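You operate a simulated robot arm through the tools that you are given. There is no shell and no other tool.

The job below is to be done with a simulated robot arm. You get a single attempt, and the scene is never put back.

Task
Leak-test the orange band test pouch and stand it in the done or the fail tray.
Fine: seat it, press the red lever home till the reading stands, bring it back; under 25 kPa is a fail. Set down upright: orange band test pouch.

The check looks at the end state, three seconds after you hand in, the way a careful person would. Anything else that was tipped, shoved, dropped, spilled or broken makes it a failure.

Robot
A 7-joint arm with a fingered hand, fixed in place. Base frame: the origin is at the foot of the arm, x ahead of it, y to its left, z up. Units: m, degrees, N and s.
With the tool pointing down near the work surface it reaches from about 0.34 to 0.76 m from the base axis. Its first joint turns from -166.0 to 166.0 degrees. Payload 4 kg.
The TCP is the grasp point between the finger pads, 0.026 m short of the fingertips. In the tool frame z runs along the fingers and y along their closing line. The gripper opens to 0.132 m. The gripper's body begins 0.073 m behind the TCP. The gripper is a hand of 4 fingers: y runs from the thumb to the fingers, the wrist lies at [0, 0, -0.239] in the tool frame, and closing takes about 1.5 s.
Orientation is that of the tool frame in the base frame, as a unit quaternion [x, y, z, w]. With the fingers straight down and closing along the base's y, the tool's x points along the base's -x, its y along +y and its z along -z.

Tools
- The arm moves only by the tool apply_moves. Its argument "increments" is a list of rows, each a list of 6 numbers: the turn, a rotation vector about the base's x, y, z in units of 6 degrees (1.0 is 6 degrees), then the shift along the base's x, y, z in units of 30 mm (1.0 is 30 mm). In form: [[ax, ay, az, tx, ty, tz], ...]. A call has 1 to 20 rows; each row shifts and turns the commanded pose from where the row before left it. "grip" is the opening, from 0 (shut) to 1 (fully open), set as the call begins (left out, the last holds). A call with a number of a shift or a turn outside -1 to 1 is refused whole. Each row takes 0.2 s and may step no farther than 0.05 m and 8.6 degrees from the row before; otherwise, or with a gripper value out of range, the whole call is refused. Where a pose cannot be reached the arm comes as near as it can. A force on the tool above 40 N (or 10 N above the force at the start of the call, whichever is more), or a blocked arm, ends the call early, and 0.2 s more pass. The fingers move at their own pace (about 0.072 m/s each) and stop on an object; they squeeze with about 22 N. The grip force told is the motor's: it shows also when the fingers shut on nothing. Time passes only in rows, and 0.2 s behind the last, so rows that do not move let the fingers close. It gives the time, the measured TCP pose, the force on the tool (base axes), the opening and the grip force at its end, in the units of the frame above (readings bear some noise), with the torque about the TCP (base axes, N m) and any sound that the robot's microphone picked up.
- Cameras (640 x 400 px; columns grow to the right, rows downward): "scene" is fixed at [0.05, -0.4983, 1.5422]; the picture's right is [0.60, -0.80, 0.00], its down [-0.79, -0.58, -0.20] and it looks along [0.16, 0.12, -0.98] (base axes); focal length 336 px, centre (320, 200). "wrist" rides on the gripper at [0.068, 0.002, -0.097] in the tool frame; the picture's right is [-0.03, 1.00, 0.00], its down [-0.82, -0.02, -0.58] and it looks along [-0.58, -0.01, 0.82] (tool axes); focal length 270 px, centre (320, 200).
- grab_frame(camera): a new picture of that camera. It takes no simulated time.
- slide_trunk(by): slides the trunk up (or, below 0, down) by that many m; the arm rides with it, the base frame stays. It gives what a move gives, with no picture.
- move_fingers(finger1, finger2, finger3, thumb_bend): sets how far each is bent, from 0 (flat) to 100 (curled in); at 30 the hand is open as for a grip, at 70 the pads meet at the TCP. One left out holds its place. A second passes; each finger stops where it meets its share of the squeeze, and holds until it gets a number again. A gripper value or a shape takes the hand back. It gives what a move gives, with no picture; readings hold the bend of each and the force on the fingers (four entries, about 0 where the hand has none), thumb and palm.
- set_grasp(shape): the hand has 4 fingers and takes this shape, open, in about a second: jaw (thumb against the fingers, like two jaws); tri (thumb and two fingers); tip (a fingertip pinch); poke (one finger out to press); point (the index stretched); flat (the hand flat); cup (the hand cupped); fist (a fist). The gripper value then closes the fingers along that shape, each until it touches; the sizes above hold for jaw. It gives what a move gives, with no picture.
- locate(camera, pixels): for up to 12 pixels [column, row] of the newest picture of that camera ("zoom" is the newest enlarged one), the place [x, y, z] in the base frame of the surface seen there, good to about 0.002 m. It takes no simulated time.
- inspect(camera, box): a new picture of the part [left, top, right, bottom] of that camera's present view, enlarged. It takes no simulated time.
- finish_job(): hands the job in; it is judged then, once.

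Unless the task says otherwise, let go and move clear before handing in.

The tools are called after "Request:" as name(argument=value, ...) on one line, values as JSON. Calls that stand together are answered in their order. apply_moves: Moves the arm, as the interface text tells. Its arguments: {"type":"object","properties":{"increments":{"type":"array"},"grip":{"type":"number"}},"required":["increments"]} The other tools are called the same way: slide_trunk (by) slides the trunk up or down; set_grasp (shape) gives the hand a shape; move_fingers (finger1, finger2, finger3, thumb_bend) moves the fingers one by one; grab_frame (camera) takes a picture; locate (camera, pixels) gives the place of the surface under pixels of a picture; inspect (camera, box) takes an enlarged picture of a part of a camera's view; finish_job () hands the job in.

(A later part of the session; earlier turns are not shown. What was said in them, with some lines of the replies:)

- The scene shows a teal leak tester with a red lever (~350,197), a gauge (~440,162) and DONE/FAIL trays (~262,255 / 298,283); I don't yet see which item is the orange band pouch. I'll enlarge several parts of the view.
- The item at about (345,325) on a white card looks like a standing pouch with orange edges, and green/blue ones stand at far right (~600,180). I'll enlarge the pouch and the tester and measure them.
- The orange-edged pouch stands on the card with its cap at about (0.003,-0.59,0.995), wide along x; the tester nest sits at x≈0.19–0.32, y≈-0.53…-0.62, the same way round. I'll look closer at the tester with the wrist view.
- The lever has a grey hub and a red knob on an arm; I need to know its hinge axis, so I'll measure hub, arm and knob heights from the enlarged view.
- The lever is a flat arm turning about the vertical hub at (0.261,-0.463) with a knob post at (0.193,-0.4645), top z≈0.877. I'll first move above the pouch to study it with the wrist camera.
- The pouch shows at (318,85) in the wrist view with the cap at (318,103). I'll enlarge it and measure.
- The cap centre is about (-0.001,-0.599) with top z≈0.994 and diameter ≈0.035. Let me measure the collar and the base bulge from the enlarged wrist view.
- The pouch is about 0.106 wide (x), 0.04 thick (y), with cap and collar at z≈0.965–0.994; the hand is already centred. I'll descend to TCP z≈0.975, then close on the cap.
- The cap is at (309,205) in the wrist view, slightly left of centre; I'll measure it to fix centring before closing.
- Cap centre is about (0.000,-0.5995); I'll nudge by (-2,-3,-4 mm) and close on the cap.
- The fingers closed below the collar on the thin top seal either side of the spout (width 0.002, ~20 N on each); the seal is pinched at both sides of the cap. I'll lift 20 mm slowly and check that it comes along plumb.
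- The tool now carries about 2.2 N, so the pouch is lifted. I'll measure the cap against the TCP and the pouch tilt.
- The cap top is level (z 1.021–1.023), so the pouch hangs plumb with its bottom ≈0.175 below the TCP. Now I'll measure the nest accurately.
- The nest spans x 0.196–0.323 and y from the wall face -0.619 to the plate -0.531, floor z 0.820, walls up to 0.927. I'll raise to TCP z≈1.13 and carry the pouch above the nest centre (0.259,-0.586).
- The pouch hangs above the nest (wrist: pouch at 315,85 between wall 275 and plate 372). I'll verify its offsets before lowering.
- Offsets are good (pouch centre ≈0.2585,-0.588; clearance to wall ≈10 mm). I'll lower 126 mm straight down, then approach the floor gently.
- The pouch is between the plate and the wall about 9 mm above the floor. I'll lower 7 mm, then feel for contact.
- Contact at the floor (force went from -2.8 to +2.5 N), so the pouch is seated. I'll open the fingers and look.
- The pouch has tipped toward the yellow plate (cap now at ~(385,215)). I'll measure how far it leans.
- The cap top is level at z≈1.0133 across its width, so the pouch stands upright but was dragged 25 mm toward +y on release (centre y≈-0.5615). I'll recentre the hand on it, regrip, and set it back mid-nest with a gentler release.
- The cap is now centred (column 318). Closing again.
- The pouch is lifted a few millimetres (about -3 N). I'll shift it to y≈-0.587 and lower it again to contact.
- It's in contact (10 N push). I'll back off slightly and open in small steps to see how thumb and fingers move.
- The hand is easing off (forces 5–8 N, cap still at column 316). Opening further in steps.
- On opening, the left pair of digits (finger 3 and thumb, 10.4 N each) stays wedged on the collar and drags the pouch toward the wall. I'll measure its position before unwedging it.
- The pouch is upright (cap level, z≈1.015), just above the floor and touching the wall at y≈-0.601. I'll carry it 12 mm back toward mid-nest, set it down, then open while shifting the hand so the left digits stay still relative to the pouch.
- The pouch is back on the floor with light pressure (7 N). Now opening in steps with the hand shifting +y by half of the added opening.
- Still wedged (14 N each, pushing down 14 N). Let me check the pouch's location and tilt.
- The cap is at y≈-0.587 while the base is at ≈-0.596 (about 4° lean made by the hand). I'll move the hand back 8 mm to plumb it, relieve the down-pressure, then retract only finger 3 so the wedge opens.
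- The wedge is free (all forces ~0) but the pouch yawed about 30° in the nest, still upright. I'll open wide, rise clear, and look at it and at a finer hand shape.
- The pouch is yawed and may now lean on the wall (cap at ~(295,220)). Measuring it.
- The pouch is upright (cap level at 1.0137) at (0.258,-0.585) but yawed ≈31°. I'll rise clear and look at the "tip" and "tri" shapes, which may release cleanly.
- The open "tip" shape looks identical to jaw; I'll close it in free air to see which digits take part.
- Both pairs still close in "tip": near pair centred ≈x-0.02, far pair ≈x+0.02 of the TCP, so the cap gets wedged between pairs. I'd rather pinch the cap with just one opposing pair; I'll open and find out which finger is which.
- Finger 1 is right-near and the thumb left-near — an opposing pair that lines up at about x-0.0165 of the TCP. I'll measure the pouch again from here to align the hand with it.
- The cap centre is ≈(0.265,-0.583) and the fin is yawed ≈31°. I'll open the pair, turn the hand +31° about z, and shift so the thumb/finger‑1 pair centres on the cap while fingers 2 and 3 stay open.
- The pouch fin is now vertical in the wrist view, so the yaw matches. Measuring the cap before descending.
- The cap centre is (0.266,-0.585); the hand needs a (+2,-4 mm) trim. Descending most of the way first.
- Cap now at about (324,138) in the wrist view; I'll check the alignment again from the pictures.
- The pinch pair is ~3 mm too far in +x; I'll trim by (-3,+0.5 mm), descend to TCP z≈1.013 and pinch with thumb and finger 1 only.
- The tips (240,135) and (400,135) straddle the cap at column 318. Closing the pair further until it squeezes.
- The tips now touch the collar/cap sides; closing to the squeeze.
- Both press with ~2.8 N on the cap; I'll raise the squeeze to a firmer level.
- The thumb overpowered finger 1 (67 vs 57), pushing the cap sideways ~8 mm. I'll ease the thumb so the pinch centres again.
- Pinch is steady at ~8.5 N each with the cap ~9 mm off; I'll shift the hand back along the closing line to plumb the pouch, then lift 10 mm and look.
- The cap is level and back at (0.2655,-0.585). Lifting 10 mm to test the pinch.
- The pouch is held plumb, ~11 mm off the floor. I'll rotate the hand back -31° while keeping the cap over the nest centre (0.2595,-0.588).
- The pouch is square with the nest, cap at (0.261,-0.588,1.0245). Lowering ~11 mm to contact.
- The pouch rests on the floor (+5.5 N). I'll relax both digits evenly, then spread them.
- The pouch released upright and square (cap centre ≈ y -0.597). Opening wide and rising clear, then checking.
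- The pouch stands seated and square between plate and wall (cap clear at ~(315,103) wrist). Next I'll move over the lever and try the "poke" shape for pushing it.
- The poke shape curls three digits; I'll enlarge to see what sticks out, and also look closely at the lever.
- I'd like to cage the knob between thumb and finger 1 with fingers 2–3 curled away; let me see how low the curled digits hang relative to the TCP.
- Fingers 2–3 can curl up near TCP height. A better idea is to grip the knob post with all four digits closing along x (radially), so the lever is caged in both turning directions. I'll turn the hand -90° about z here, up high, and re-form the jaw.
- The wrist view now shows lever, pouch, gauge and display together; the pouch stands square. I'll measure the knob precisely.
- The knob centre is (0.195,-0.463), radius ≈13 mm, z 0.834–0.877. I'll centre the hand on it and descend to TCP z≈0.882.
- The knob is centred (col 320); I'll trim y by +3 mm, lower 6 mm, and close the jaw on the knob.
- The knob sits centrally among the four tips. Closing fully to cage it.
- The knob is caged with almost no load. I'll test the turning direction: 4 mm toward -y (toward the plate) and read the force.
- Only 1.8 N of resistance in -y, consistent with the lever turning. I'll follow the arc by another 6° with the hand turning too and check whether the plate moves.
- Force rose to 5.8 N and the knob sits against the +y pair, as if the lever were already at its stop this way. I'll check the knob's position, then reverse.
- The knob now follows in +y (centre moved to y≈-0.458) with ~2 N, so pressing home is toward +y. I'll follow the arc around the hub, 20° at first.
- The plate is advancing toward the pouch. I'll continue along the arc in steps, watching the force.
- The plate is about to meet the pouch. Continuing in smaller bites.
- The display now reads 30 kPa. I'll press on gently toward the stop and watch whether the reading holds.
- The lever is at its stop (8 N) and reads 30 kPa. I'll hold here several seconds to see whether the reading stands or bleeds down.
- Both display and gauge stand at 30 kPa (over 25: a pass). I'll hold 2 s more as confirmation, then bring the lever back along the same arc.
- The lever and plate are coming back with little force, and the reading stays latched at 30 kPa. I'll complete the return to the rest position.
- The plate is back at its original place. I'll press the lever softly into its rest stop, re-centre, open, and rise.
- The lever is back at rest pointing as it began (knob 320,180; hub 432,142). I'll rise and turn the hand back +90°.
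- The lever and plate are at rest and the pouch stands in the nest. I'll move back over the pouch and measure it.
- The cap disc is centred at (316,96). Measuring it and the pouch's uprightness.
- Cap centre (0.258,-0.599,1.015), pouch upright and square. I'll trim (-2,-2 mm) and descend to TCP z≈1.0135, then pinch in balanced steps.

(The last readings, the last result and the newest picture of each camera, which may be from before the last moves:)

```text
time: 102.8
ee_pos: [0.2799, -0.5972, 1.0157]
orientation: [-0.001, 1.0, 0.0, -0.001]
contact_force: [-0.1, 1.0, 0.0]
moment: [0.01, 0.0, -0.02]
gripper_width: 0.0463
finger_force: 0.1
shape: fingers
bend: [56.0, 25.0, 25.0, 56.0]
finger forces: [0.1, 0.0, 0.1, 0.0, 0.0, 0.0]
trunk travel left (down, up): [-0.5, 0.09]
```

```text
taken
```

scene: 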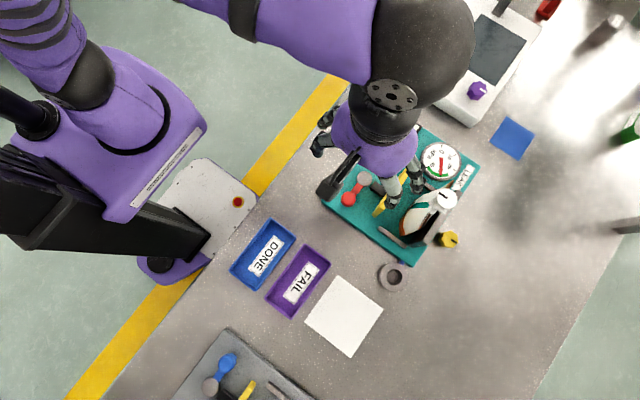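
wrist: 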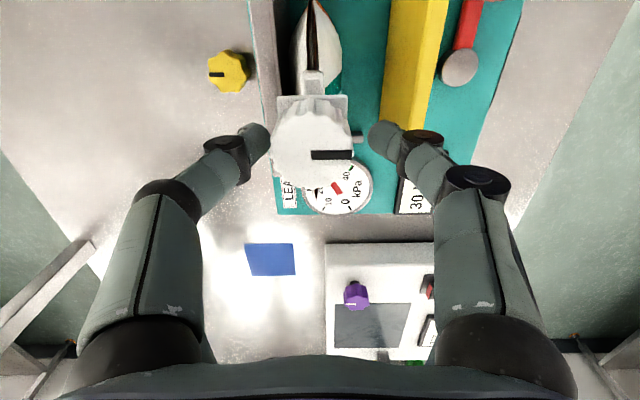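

On descent the hand drifted +x; the cap (313,150) is off by about (-5.5,-3 mm). Correcting, then closing gently.

Request:
apply_moves(increments=[[0, 0, 0, -0.18, -0.1, -0.04], [0, 0, 0, 0, 0, 0]])

Request:
move_fingers(finger1=60, thumb_bend=60)

Request:
grab_frame(camera="wrist")

```text
time: 103.4
ee_pos: [0.2739, -0.6014, 1.0133]
orientation: [0.0, 1.0, 0.0, 0.0]
contact_force: [-0.5, -0.4, 0.1]
moment: [0.02, -0.02, 0.0]
gripper_width: 0.0465
finger_force: 0.0
shape: fingers
bend: [56.0, 25.0, 25.0, 56.0]
finger forces: [0.0, 0.1, 0.1, 0.0, 0.0, 0.1]
trunk travel left (down, up): [-0.5, 0.09]
```

```text
time: 104.4
ee_pos: [0.2746, -0.6016, 1.0138]
orientation: [-0.001, 1.0, 0.001, -0.001]
contact_force: [-0.4, -0.3, 0.3]
moment: [-0.01, 0.0, 0.04]
gripper_width: 0.0338
finger_force: 0.6
shape: fingers
bend: [59.0, 25.0, 25.0, 60.0]
finger forces: [0.3, 0.1, 0.0, 0.0, 0.1, 0.1]
trunk travel left (down, up): [-0.5, 0.09]
```

```text
taken
```

wrist: 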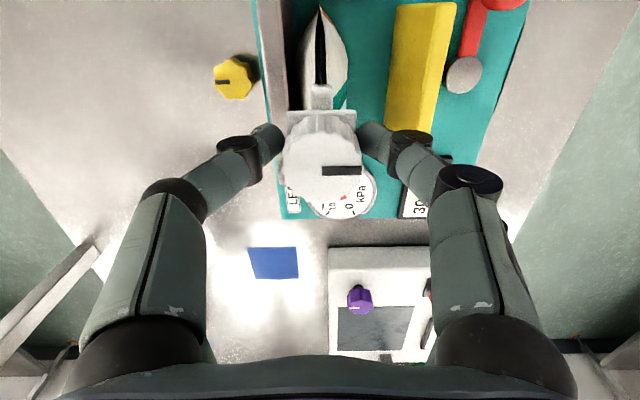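

The cap is centred between the pads (col 323). Increasing the squeeze in balanced steps.

Request:
move_fingers(finger1=65, thumb_bend=64)

Request:
move_fingers(finger1=69, thumb_bend=66)

Request:
grab_frame(camera="wrist")

```text
time: 105.4
ee_pos: [0.2724, -0.6012, 1.0121]
orientation: [0.0, 1.0, 0.0, 0.0]
contact_force: [0.2, 0.5, 0.4]
moment: [0.02, -0.01, 0.0]
gripper_width: 0.0296
finger_force: 2.4
shape: fingers
bend: [60.0, 25.0, 25.0, 62.0]
finger forces: [3.1, 0.0, 0.0, 0.0, 2.9, 0.0]
trunk travel left (down, up): [-0.5, 0.09]
```

```text
time: 106.4
ee_pos: [0.2735, -0.6013, 1.0125]
orientation: [0.0, 1.0, 0.0, 0.0]
contact_force: [0.1, 0.8, -0.2]
moment: [-0.06, 0.0, -0.01]
gripper_width: 0.0287
finger_force: 5.3
shape: fingers
bend: [61.0, 25.0, 25.0, 64.0]
finger forces: [5.5, 0.1, 0.0, 0.0, 5.4, 0.0]
trunk travel left (down, up): [-0.5, 0.09]
```

```text
taken
```

wrist: 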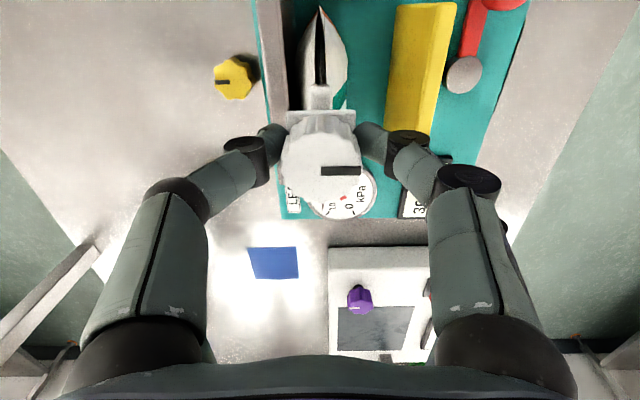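

Balanced at 5.4 N with the cap still centred (col 321). A bit more squeeze, then a 10 mm test lift.

Request:
move_fingers(finger1=74, thumb_bend=68)

Request:
apply_moves(increments=[[0, 0, 0, 0, 0, 0.1], [0, 0, 0, 0, 0, 0.12], [0, 0, 0, 0, 0, 0.14], [0, 0, 0, 0, 0, 0]])

Request:
grab_frame(camera="wrist")

Request:
locate(camera="wrist", pixels=[[322, 165], [290, 165], [350, 165], [322, 145], [322, 190], [320, 20], [320, 60], [302, 60], [345, 60]])

```text
time: 107.4
ee_pos: [0.2743, -0.6017, 1.0129]
orientation: [0.0, 1.0, -0.001, 0.001]
contact_force: [0.5, 0.3, 0.1]
moment: [0.03, -0.01, -0.01]
gripper_width: 0.0284
finger_force: 5.3
shape: fingers
bend: [60.0, 25.0, 25.0, 65.0]
finger forces: [6.1, 0.0, 0.0, 0.0, 6.3, 0.0]
trunk travel left (down, up): [-0.5, 0.09]
```

```text
time: 108.4
ee_pos: [0.2747, -0.6022, 1.025]
orientation: [0.0, 1.0, 0.0, 0.0]
contact_force: [-0.4, 0.3, -2.6]
moment: [0.0, 0.0, 0.04]
gripper_width: 0.0284
finger_force: 5.4
shape: fingers
bend: [60.0, 25.0, 25.0, 65.0]
finger forces: [6.0, 0.1, 0.0, 0.0, 6.0, 0.0]
trunk travel left (down, up): [-0.5, 0.09]
```

```text
taken
```

wrist: 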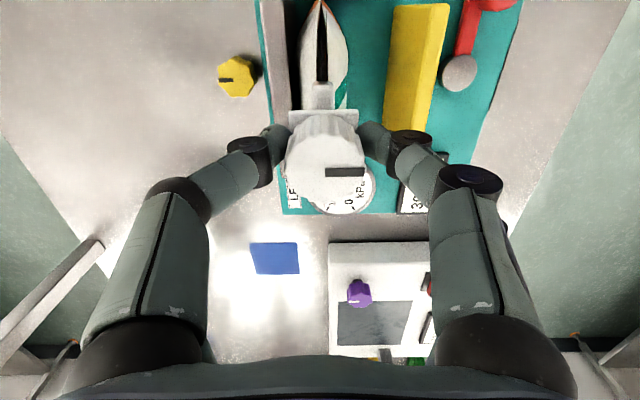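

```text
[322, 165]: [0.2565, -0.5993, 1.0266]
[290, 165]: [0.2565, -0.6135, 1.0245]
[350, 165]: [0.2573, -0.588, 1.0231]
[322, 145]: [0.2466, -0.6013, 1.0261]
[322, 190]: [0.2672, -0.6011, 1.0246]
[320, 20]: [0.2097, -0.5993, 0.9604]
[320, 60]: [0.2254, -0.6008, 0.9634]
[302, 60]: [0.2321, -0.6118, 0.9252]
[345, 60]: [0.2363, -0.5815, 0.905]
```

The pouch hangs plumb (cap and fin both at y≈-0.600), weight 2.6 N. I'll lift it clear to TCP z≈1.14 smoothly.

Request:
apply_moves(increments=[[0, 0, 0, 0, 0, 0.2], [0, 0, 0, 0, 0, 0.4], [0, 0, 0, 0, 0, 0.5], [0, 0, 0, 0, 0, 0.5], [0, 0, 0, 0, 0, 0.5], [0, 0, 0, 0, 0, 0.5], [0, 0, 0, 0, 0, 0.5], [0, 0, 0, 0, 0, 0.4], [0, 0, 0, 0, 0, 0.3], [0, 0, 0, 0, 0, 0.15], [0, 0, 0, 0, 0, 0]])

Request:
grab_frame(camera="wrist")

Request:
grab_frame(camera="scene")

```text
time: 110.8
ee_pos: [0.271, -0.592, 1.1323]
orientation: [0.0, 1.0, 0.0, 0.0]
contact_force: [-0.4, -0.3, -3.2]
moment: [0.0, -0.09, 0.0]
gripper_width: 0.0284
finger_force: 6.1
shape: fingers
bend: [60.0, 25.0, 25.0, 65.0]
finger forces: [6.0, 0.1, 0.0, 0.0, 6.0, 0.1]
out of reach, approached as far as the arm can: row 8, 9
trunk travel left (down, up): [-0.5, 0.09]
```

```text
taken
```

wrist: 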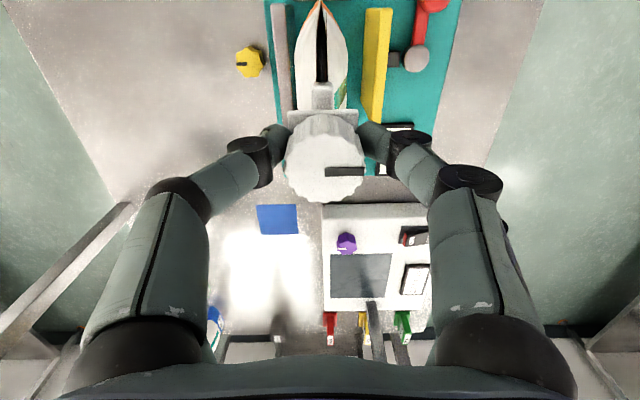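

```text
taken
```

scene: 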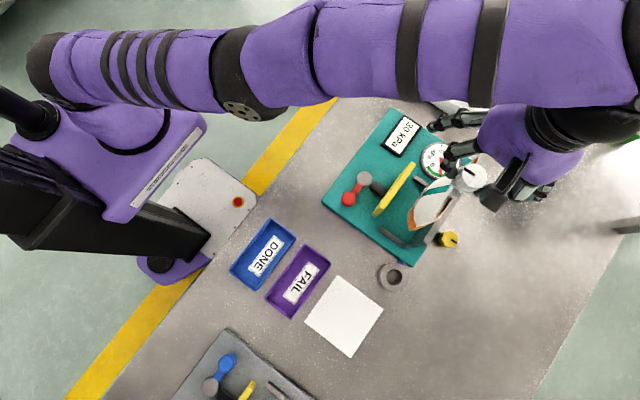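

The arm is near its reach limit here (TCP 1.132), leaving ~12 mm under the pouch. I'll raise the trunk 30 mm for extra clearance before carrying it over.

Request:
slide_trunk(by=0.03)

Request:
apply_moves(increments=[[0, 0, 0, -0.1, 0.1, 0], [0, 0, 0, -0.3, 0.25, 0], [0, 0, 0, 0, 0, 0]])

Request:
grab_frame(camera="wrist")

```text
time: 111.5
ee_pos: [0.2709, -0.5914, 1.1613]
orientation: [0.0, 1.0, 0.0, 0.0]
contact_force: [0.5, -0.3, -2.6]
moment: [-0.01, -0.02, -0.06]
gripper_width: 0.0285
finger_force: 5.5
shape: fingers
bend: [60.0, 25.0, 25.0, 65.0]
finger forces: [6.0, 0.0, 0.1, 0.0, 6.0, 0.0]
trunk travel left (down, up): [-0.53, 0.06]
```

```text
time: 112.3
ee_pos: [0.2626, -0.5945, 1.1659]
orientation: [0.001, 1.0, 0.0, 0.0]
contact_force: [-0.5, -0.8, -2.8]
moment: [0.0, -0.04, -0.02]
gripper_width: 0.0285
finger_force: 6.2
shape: fingers
bend: [60.0, 25.0, 25.0, 65.0]
finger forces: [6.0, 0.1, 0.1, 0.0, 6.0, 0.0]
out of reach, approached as far as the arm can: row 1, 2
trunk travel left (down, up): [-0.53, 0.06]
```

```text
taken
```

wrist: 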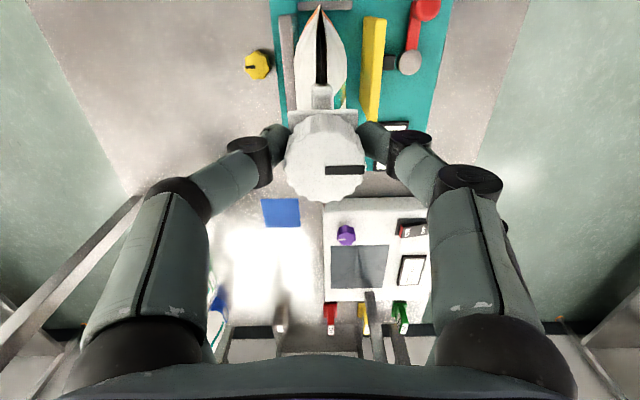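

Clearance is ample now. Carrying the pouch toward the DONE tray at (0,-0.383) in smooth steps.

Request:
apply_moves(increments=[[0, 0, 0, -0.3, 0.25, 0], [0, 0, 0, -0.5, 0.45, 0], [0, 0, 0, -0.6, 0.5, 0], [0, 0, 0, -0.6, 0.5, 0], [0, 0, 0, -0.6, 0.5, 0], [0, 0, 0, -0.6, 0.5, 0], [0, 0, 0, -0.6, 0.5, 0], [0, 0, 0, -0.6, 0.5, 0], [0, 0, 0, -0.6, 0.5, 0], [0, 0, 0, -0.6, 0.5, 0], [0, 0, 0, -0.6, 0.5, 0], [0, 0, 0, -0.6, 0.5, 0], [0, 0, 0, -0.6, 0.5, 0], [0, 0, 0, -0.4, 0.4, 0], [0, 0, 0, -0.2, 0.2, 0], [0, 0, 0, 0, 0, 0]])

Request:
grab_frame(camera="wrist")

Request:
grab_frame(camera="scene")

```text
time: 115.8
ee_pos: [0.0247, -0.3861, 1.1662]
orientation: [0.0, 1.0, 0.0, 0.0]
contact_force: [-0.2, -0.2, -2.6]
moment: [0.0, -0.03, 0.0]
gripper_width: 0.0285
finger_force: 5.9
shape: fingers
bend: [60.0, 25.0, 25.0, 65.0]
finger forces: [5.9, 0.1, 0.0, 0.0, 6.0, 0.0]
trunk travel left (down, up): [-0.53, 0.06]
```

```text
taken
```

wrist: 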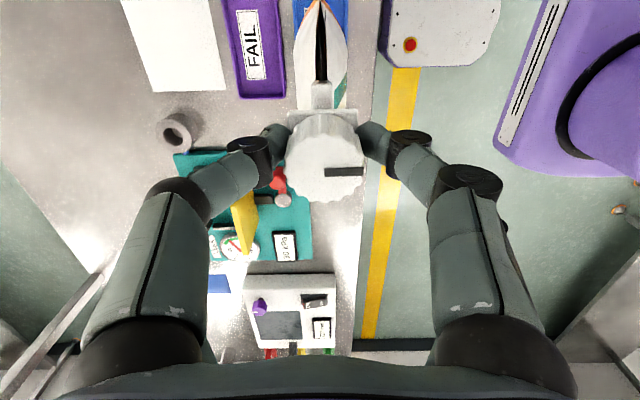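

```text
taken
```

scene: 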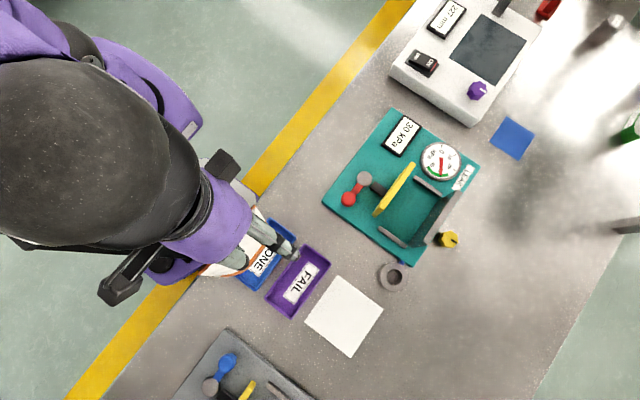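

The pouch is over the DONE tray. I'll measure the held pouch and the visible tray edges.

Request:
locate(camera="wrist", pixels=[[325, 170], [290, 170], [355, 170], [325, 145], [325, 192], [318, 10], [320, 60], [300, 60], [345, 60], [296, 20], [345, 20], [285, 97]])

Request:
inspect(camera="wrist", box=[220, 0, 400, 120])

Request:
inspect(camera="scene", box=[210, 200, 340, 330])

```text
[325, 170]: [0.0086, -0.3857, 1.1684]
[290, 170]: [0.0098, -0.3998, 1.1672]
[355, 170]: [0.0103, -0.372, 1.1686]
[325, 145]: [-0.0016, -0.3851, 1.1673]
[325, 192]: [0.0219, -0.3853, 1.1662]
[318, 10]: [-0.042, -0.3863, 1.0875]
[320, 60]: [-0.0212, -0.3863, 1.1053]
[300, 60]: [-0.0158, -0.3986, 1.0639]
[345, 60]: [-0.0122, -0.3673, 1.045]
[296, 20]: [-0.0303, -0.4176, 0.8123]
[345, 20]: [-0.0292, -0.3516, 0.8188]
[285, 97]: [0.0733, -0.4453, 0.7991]
```

```text
3.33 times, centred on (310, 60) of wrist
```

zoom: 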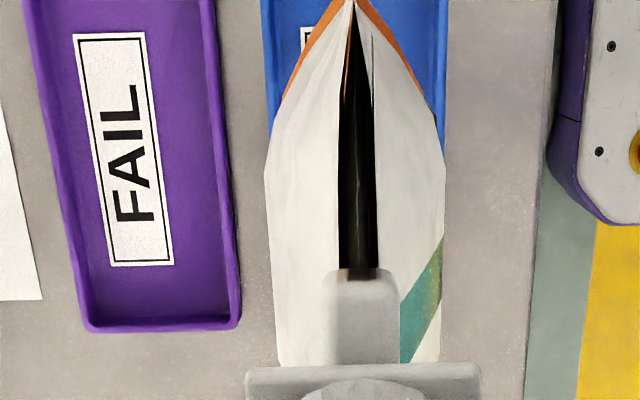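

```text
3.08 times, centred on (275, 265) of scene
```

zoom: 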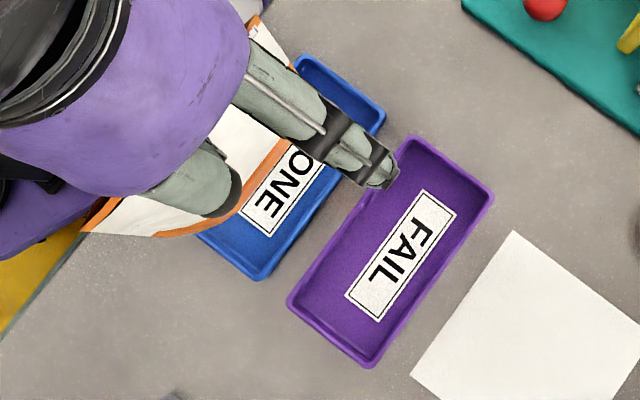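

The held pouch centre is ≈(0.010,-0.386); the DONE tray's centre is (0,-0.3835). I'll trim (-10,+2.5 mm) and descend 130 mm, then re-measure.

Request:
apply_moves(increments=[[0, 0, 0, -0.17, 0.04, -0.1], [0, 0, 0, -0.16, 0.043, -0.3], [0, 0, 0, 0, 0, -0.5], [0, 0, 0, 0, 0, -0.6], [0, 0, 0, 0, 0, -0.6], [0, 0, 0, 0, 0, -0.6], [0, 0, 0, 0, 0, -0.6], [0, 0, 0, 0, 0, -0.5], [0, 0, 0, 0, 0, -0.35], [0, 0, 0, 0, 0, -0.18], [0, 0, 0, 0, 0, 0]])

Request:
grab_frame(camera="wrist")

Request:
locate(camera="wrist", pixels=[[325, 170], [290, 170], [355, 170], [325, 145], [325, 192], [318, 10], [320, 60], [300, 60], [345, 60]])

Request:
inspect(camera="wrist", box=[220, 0, 420, 140])

```text
time: 118.2
ee_pos: [0.0154, -0.3855, 1.0338]
orientation: [0.0, 1.0, 0.001, 0.0]
contact_force: [-0.3, 0.1, -3.1]
moment: [-0.03, -0.12, 0.01]
gripper_width: 0.0284
finger_force: 6.2
shape: fingers
bend: [60.0, 25.0, 25.0, 65.0]
finger forces: [6.0, 0.0, 0.0, 0.0, 5.9, 0.1]
trunk travel left (down, up): [-0.53, 0.06]
```

```text
taken
```

wrist: 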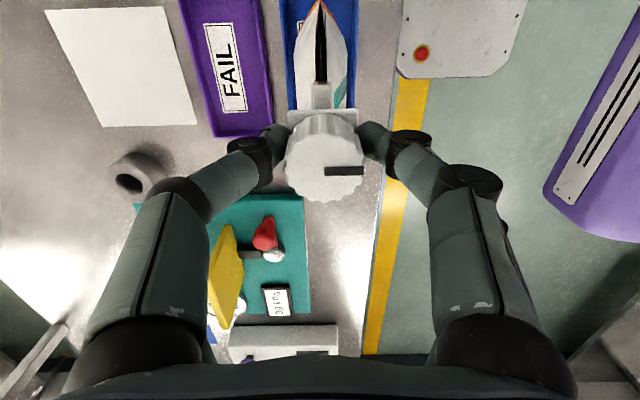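

```text
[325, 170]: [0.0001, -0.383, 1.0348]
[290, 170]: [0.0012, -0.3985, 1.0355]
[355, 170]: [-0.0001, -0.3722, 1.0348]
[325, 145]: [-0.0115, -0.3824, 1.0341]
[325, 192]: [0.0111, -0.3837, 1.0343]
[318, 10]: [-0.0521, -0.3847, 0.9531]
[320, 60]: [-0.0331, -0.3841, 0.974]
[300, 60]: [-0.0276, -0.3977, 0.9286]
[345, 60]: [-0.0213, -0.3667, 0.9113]
```

```text
2.86 times, centred on (320, 70) of wrist
```

zoom: 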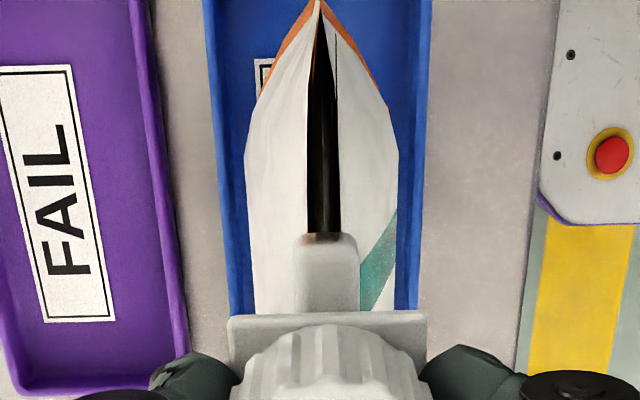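

Pouch centre ≈(0.001,-0.384) with ~8 mm margin to the tray's walls. Descending another 29 mm.

Request:
apply_moves(increments=[[0, 0, 0, 0, 0, -0.2], [0, 0, 0, 0, 0, -0.25], [0, 0, 0, 0, 0, -0.25], [0, 0, 0, 0, 0, -0.17], [0, 0, 0, 0, 0, -0.1], [0, 0, 0, 0, 0, 0]])

Request:
grab_frame(camera="wrist")

Request:
locate(camera="wrist", pixels=[[325, 170], [290, 170], [355, 170], [325, 145], [325, 192], [318, 10], [320, 60], [300, 60], [345, 60]])

Request:
inspect(camera="wrist", box=[220, 0, 420, 140])

```text
time: 119.5
ee_pos: [0.0151, -0.3859, 1.0058]
orientation: [-0.001, 1.0, 0.001, 0.0]
contact_force: [0.0, 0.5, -2.5]
moment: [-0.03, 0.02, -0.02]
gripper_width: 0.0283
finger_force: 5.8
shape: fingers
bend: [60.0, 25.0, 25.0, 65.0]
finger forces: [5.8, 0.1, 0.0, 0.0, 5.9, 0.1]
trunk travel left (down, up): [-0.53, 0.06]
```

```text
taken
```

wrist: 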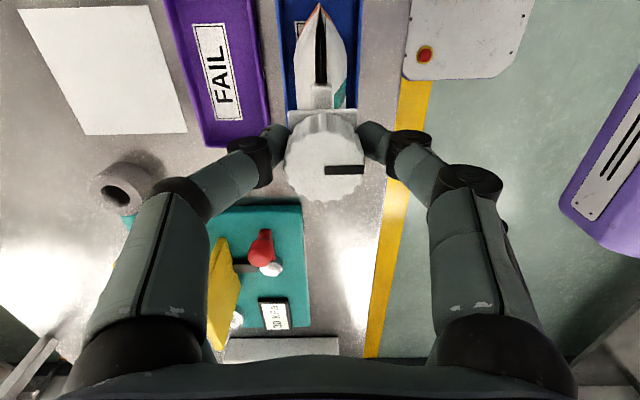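

```text
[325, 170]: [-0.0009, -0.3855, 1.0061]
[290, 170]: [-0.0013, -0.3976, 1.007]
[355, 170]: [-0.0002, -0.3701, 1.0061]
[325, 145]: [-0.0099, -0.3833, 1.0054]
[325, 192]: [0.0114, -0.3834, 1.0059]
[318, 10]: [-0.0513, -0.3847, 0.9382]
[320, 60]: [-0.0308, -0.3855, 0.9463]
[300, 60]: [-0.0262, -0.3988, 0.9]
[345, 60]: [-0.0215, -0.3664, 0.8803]
```

```text
2.86 times, centred on (320, 70) of wrist
```

zoom: 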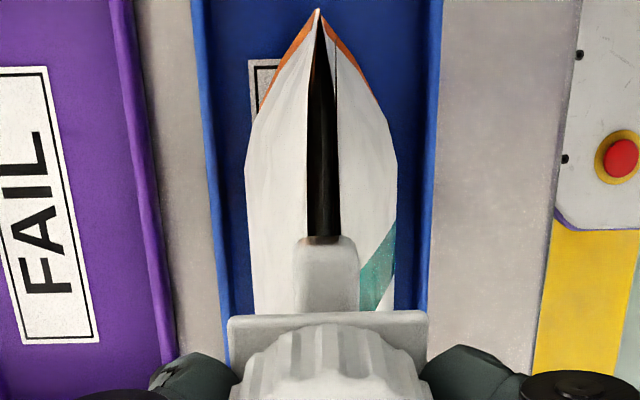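

About 7 mm to go and well inside the tray walls. Lowering gently to contact.

Request:
apply_moves(increments=[[0, 0, 0, 0, 0, -0.07], [0, 0, 0, 0, 0, -0.07], [0, 0, 0, 0, 0, -0.05], [0, 0, 0, 0, 0, 0]])

Request:
apply_moves(increments=[[0, 0, 0, 0, 0, -0.035], [0, 0, 0, 0, 0, 0]])

```text
time: 120.5
ee_pos: [0.0149, -0.3864, 0.9997]
orientation: [0.0, 1.0, 0.0, 0.001]
contact_force: [-0.6, -0.5, -2.1]
moment: [0.01, -0.05, -0.01]
gripper_width: 0.0281
finger_force: 5.9
shape: fingers
bend: [60.0, 25.0, 25.0, 65.0]
finger forces: [6.0, 0.0, 0.0, 0.0, 6.0, 0.0]
trunk travel left (down, up): [-0.53, 0.06]
```

```text
time: 121.2
ee_pos: [0.0149, -0.3862, 0.9992]
orientation: [0.0, 1.0, 0.0, 0.0]
contact_force: [-0.2, -0.5, 1.2]
moment: [-0.04, 0.07, 0.0]
gripper_width: 0.0282
finger_force: 6.6
shape: fingers
bend: [60.0, 25.0, 25.0, 65.0]
finger forces: [6.4, 0.0, 0.1, 0.0, 6.5, 0.0]
trunk travel left (down, up): [-0.53, 0.06]
```

Contact with the tray floor (+1.2 N). Relaxing the pinch evenly in steps.

Request:
move_fingers(finger1=66, thumb_bend=66)

Request:
move_fingers(finger1=60, thumb_bend=63)

Request:
grab_frame(camera="wrist")

```text
time: 122.2
ee_pos: [0.0146, -0.3851, 1.0]
orientation: [0.001, 1.0, 0.0, 0.0]
contact_force: [-1.2, -0.3, 1.6]
moment: [0.04, 0.03, 0.02]
gripper_width: 0.0287
finger_force: 4.7
shape: fingers
bend: [60.0, 25.0, 25.0, 64.0]
finger forces: [4.5, 0.1, 0.0, 0.0, 4.8, 0.0]
trunk travel left (down, up): [-0.53, 0.06]
```

```text
time: 123.2
ee_pos: [0.0141, -0.387, 1.0006]
orientation: [0.0, 1.0, 0.0, 0.0]
contact_force: [-1.0, -0.3, 0.9]
moment: [0.05, 0.06, 0.01]
gripper_width: 0.0306
finger_force: 1.2
shape: fingers
bend: [59.0, 25.0, 25.0, 63.0]
finger forces: [1.3, 0.1, 0.1, 0.0, 1.2, 0.0]
trunk travel left (down, up): [-0.53, 0.06]
```

```text
taken
```

wrist: 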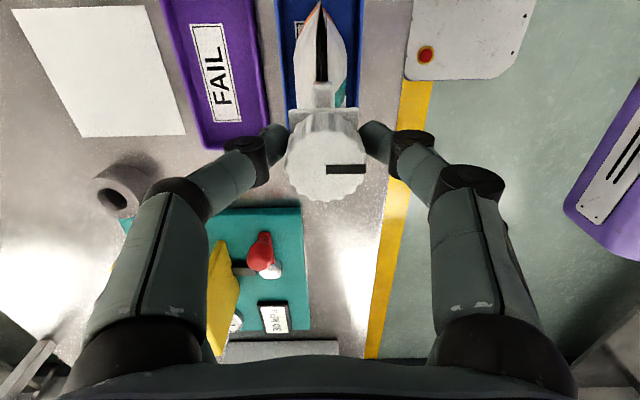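

Only 1.2 N left and the pouch has not moved (cap col ~326). Opening a little, then wider.

Request:
move_fingers(finger1=54, thumb_bend=57)

Request:
grab_frame(camera="wrist")

Request:
locate(camera="wrist", pixels=[[325, 170], [295, 170], [352, 170], [325, 145], [325, 192], [318, 10], [320, 60], [300, 60], [345, 60]])

```text
time: 124.2
ee_pos: [0.015, -0.386, 0.9993]
orientation: [0.0, 1.0, 0.0, 0.0]
contact_force: [-0.1, -0.3, 0.0]
moment: [-0.01, 0.01, 0.01]
gripper_width: 0.0482
finger_force: 0.1
shape: fingers
bend: [54.0, 25.0, 25.0, 56.0]
finger forces: [0.0, 0.1, 0.0, 0.0, 0.0, 0.0]
trunk travel left (down, up): [-0.53, 0.06]
```

```text
taken
```

wrist: 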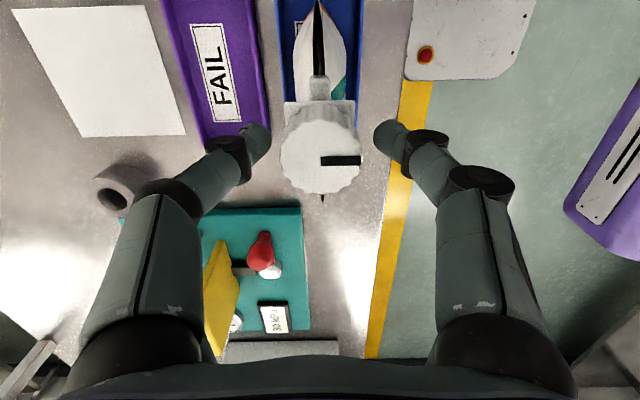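

```text
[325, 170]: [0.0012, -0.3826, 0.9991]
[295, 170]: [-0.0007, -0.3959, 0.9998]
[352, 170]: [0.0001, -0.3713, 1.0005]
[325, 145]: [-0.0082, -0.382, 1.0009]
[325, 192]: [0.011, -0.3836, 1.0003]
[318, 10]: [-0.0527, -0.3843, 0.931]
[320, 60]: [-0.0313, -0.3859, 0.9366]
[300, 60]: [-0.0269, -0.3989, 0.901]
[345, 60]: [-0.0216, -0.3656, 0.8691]
```

The pouch is free, upright and level (cap z≈1.000) in the DONE tray. Opening wider and rising straight up.

Request:
move_fingers(finger1=38, thumb_bend=38)

Request:
apply_moves(increments=[[0, 0, 0, 0, 0, 0.3], [0, 0, 0, 0, 0, 0.7], [0, 0, 0, 0, 0, 0.9], [0, 0, 0, 0, 0, 0.9], [0, 0, 0, 0, 0, 0.9], [0, 0, 0, 0, 0, 0.9], [0, 0, 0, 0, 0, 0]])

Request:
grab_frame(camera="wrist")

Request:
grab_frame(camera="scene")

```text
time: 125.2
ee_pos: [0.0159, -0.386, 0.9989]
orientation: [0.0, 1.0, 0.0, 0.0]
contact_force: [0.3, -0.1, 0.6]
moment: [0.0, 0.04, 0.0]
gripper_width: 0.106
finger_force: 0.1
shape: fingers
bend: [38.0, 25.0, 25.0, 38.0]
finger forces: [0.1, 0.1, 0.0, 0.1, 0.0, 0.0]
trunk travel left (down, up): [-0.53, 0.06]
```

```text
time: 126.8
ee_pos: [0.0151, -0.3857, 1.1358]
orientation: [0.001, 1.0, 0.0, 0.0]
contact_force: [-0.1, 0.4, 0.2]
moment: [0.02, -0.02, 0.02]
gripper_width: 0.1061
finger_force: 0.1
shape: fingers
bend: [38.0, 25.0, 25.0, 38.0]
finger forces: [0.0, 0.0, 0.1, 0.0, 0.0, 0.0]
trunk travel left (down, up): [-0.53, 0.06]
```

```text
taken
```

wrist: 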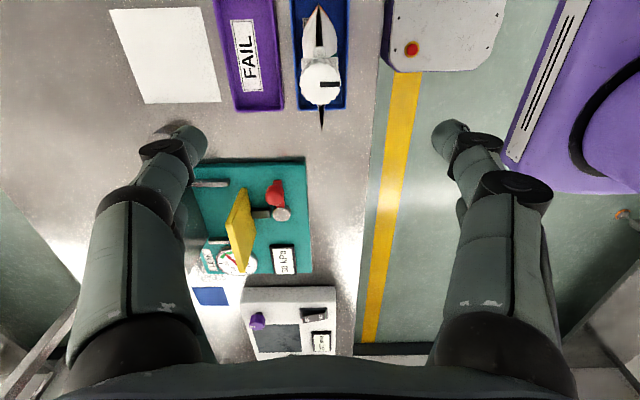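

```text
taken
```

scene: 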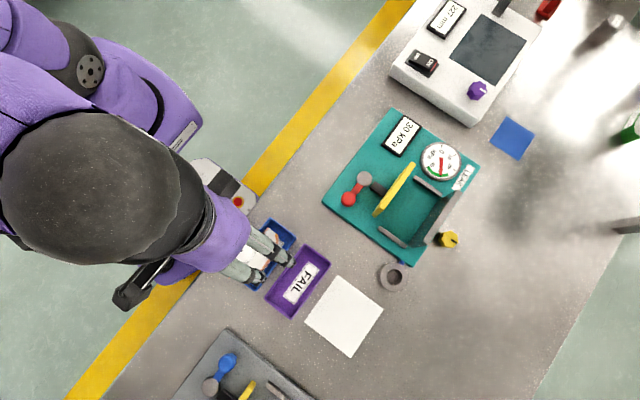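

The pouch stands in the DONE tray at (320,75). I'll move the hand aside for a final overall check.

Request:
apply_moves(increments=[[0, 0, 0, 0.5, -0.2, 0.2], [0, 0, 0, 0.9, -0.2, 0.2], [0, 0, 0, 0.9, -0.2, 0], [0, 0, 0, 0.9, -0.2, 0], [0, 0, 0, 0.9, -0.2, 0], [0, 0, 0, 0.9, -0.2, 0], [0, 0, 0, 0.9, -0.2, 0], [0, 0, 0, 0, 0, 0]])

Request:
grab_frame(camera="scene")

Request:
inspect(camera="scene", box=[210, 190, 350, 330])

```text
time: 128.6
ee_pos: [0.1934, -0.4292, 1.1507]
orientation: [-0.001, 1.0, 0.0, 0.0]
contact_force: [-0.4, 0.4, -0.5]
moment: [-0.01, 0.01, 0.01]
gripper_width: 0.1057
finger_force: 0.0
shape: fingers
bend: [38.0, 25.0, 25.0, 38.0]
finger forces: [0.0, 0.0, 0.0, 0.2, 0.0, 0.1]
trunk travel left (down, up): [-0.53, 0.06]
```

```text
taken
```

scene: 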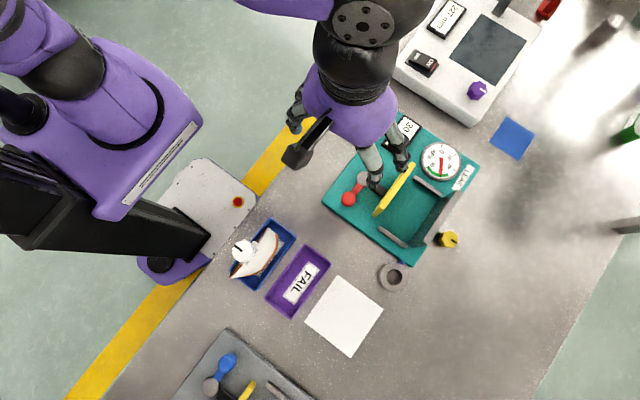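

```text
2.86 times, centred on (280, 260) of scene
```

zoom: 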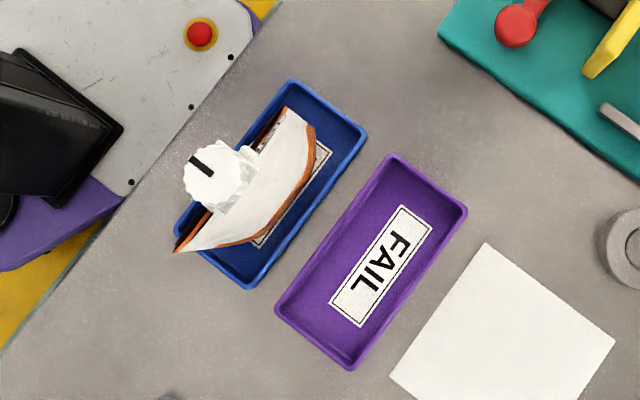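

The pouch appears to stand in the DONE tray; a last check of its level and position.

Request:
locate(camera="zoom", pixels=[[218, 180], [200, 185], [235, 170], [225, 205], [215, 155], [310, 130], [300, 190], [230, 240], [265, 185], [180, 245], [280, 115]])

Request:
inspect(camera="scene", box=[330, 100, 510, 270])

```text
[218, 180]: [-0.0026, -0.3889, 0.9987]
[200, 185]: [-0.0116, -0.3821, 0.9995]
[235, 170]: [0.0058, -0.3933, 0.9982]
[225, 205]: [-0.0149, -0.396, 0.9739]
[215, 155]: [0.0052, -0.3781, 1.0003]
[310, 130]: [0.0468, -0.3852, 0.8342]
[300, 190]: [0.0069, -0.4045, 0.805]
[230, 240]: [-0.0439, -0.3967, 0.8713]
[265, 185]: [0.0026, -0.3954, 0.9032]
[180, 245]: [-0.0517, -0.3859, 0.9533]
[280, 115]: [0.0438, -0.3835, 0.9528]
```

```text
2.35 times, centred on (420, 185) of scene
```

zoom: 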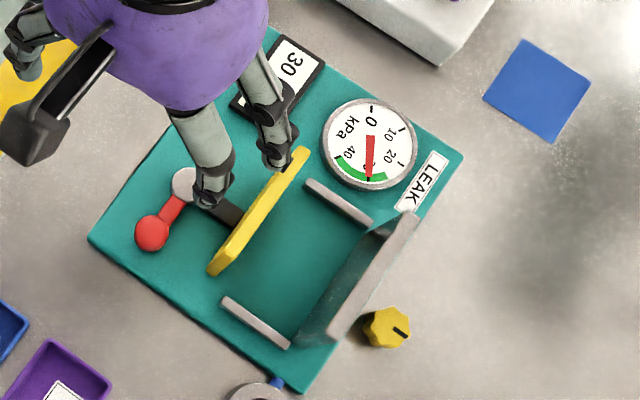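

The cap top is level (z 0.998–1.000) at about (-0.002,-0.387). The pouch stands upright inside the DONE tray, the lever and plate are back at rest, the tester still reads 30 kPa, and nothing else has moved. The hand is clear, so I'm handing in.

Request:
finish_job()

```text
The job is handed in.
```

The orange band test pouch passed its leak test. The reading stood at 30 kPa for over 5 seconds on both the display and the gauge, above the 25 kPa fail line. I stood the pouch upright in the DONE tray.

- **Pouch:** my last check showed the cap top level and the pouch inside the tray walls, with the hand well clear.
- **Tester:** the red lever and the yellow plate are back at rest, and the display still shows 30 kPa.
- **Seating:** my first releases in the nest shifted the pouch sideways and then twisted it by about 31°. It stayed upright, and I reseated it square before pressing the lever.
- **Other items:** I saw nothing else in the scene moved or tipped.
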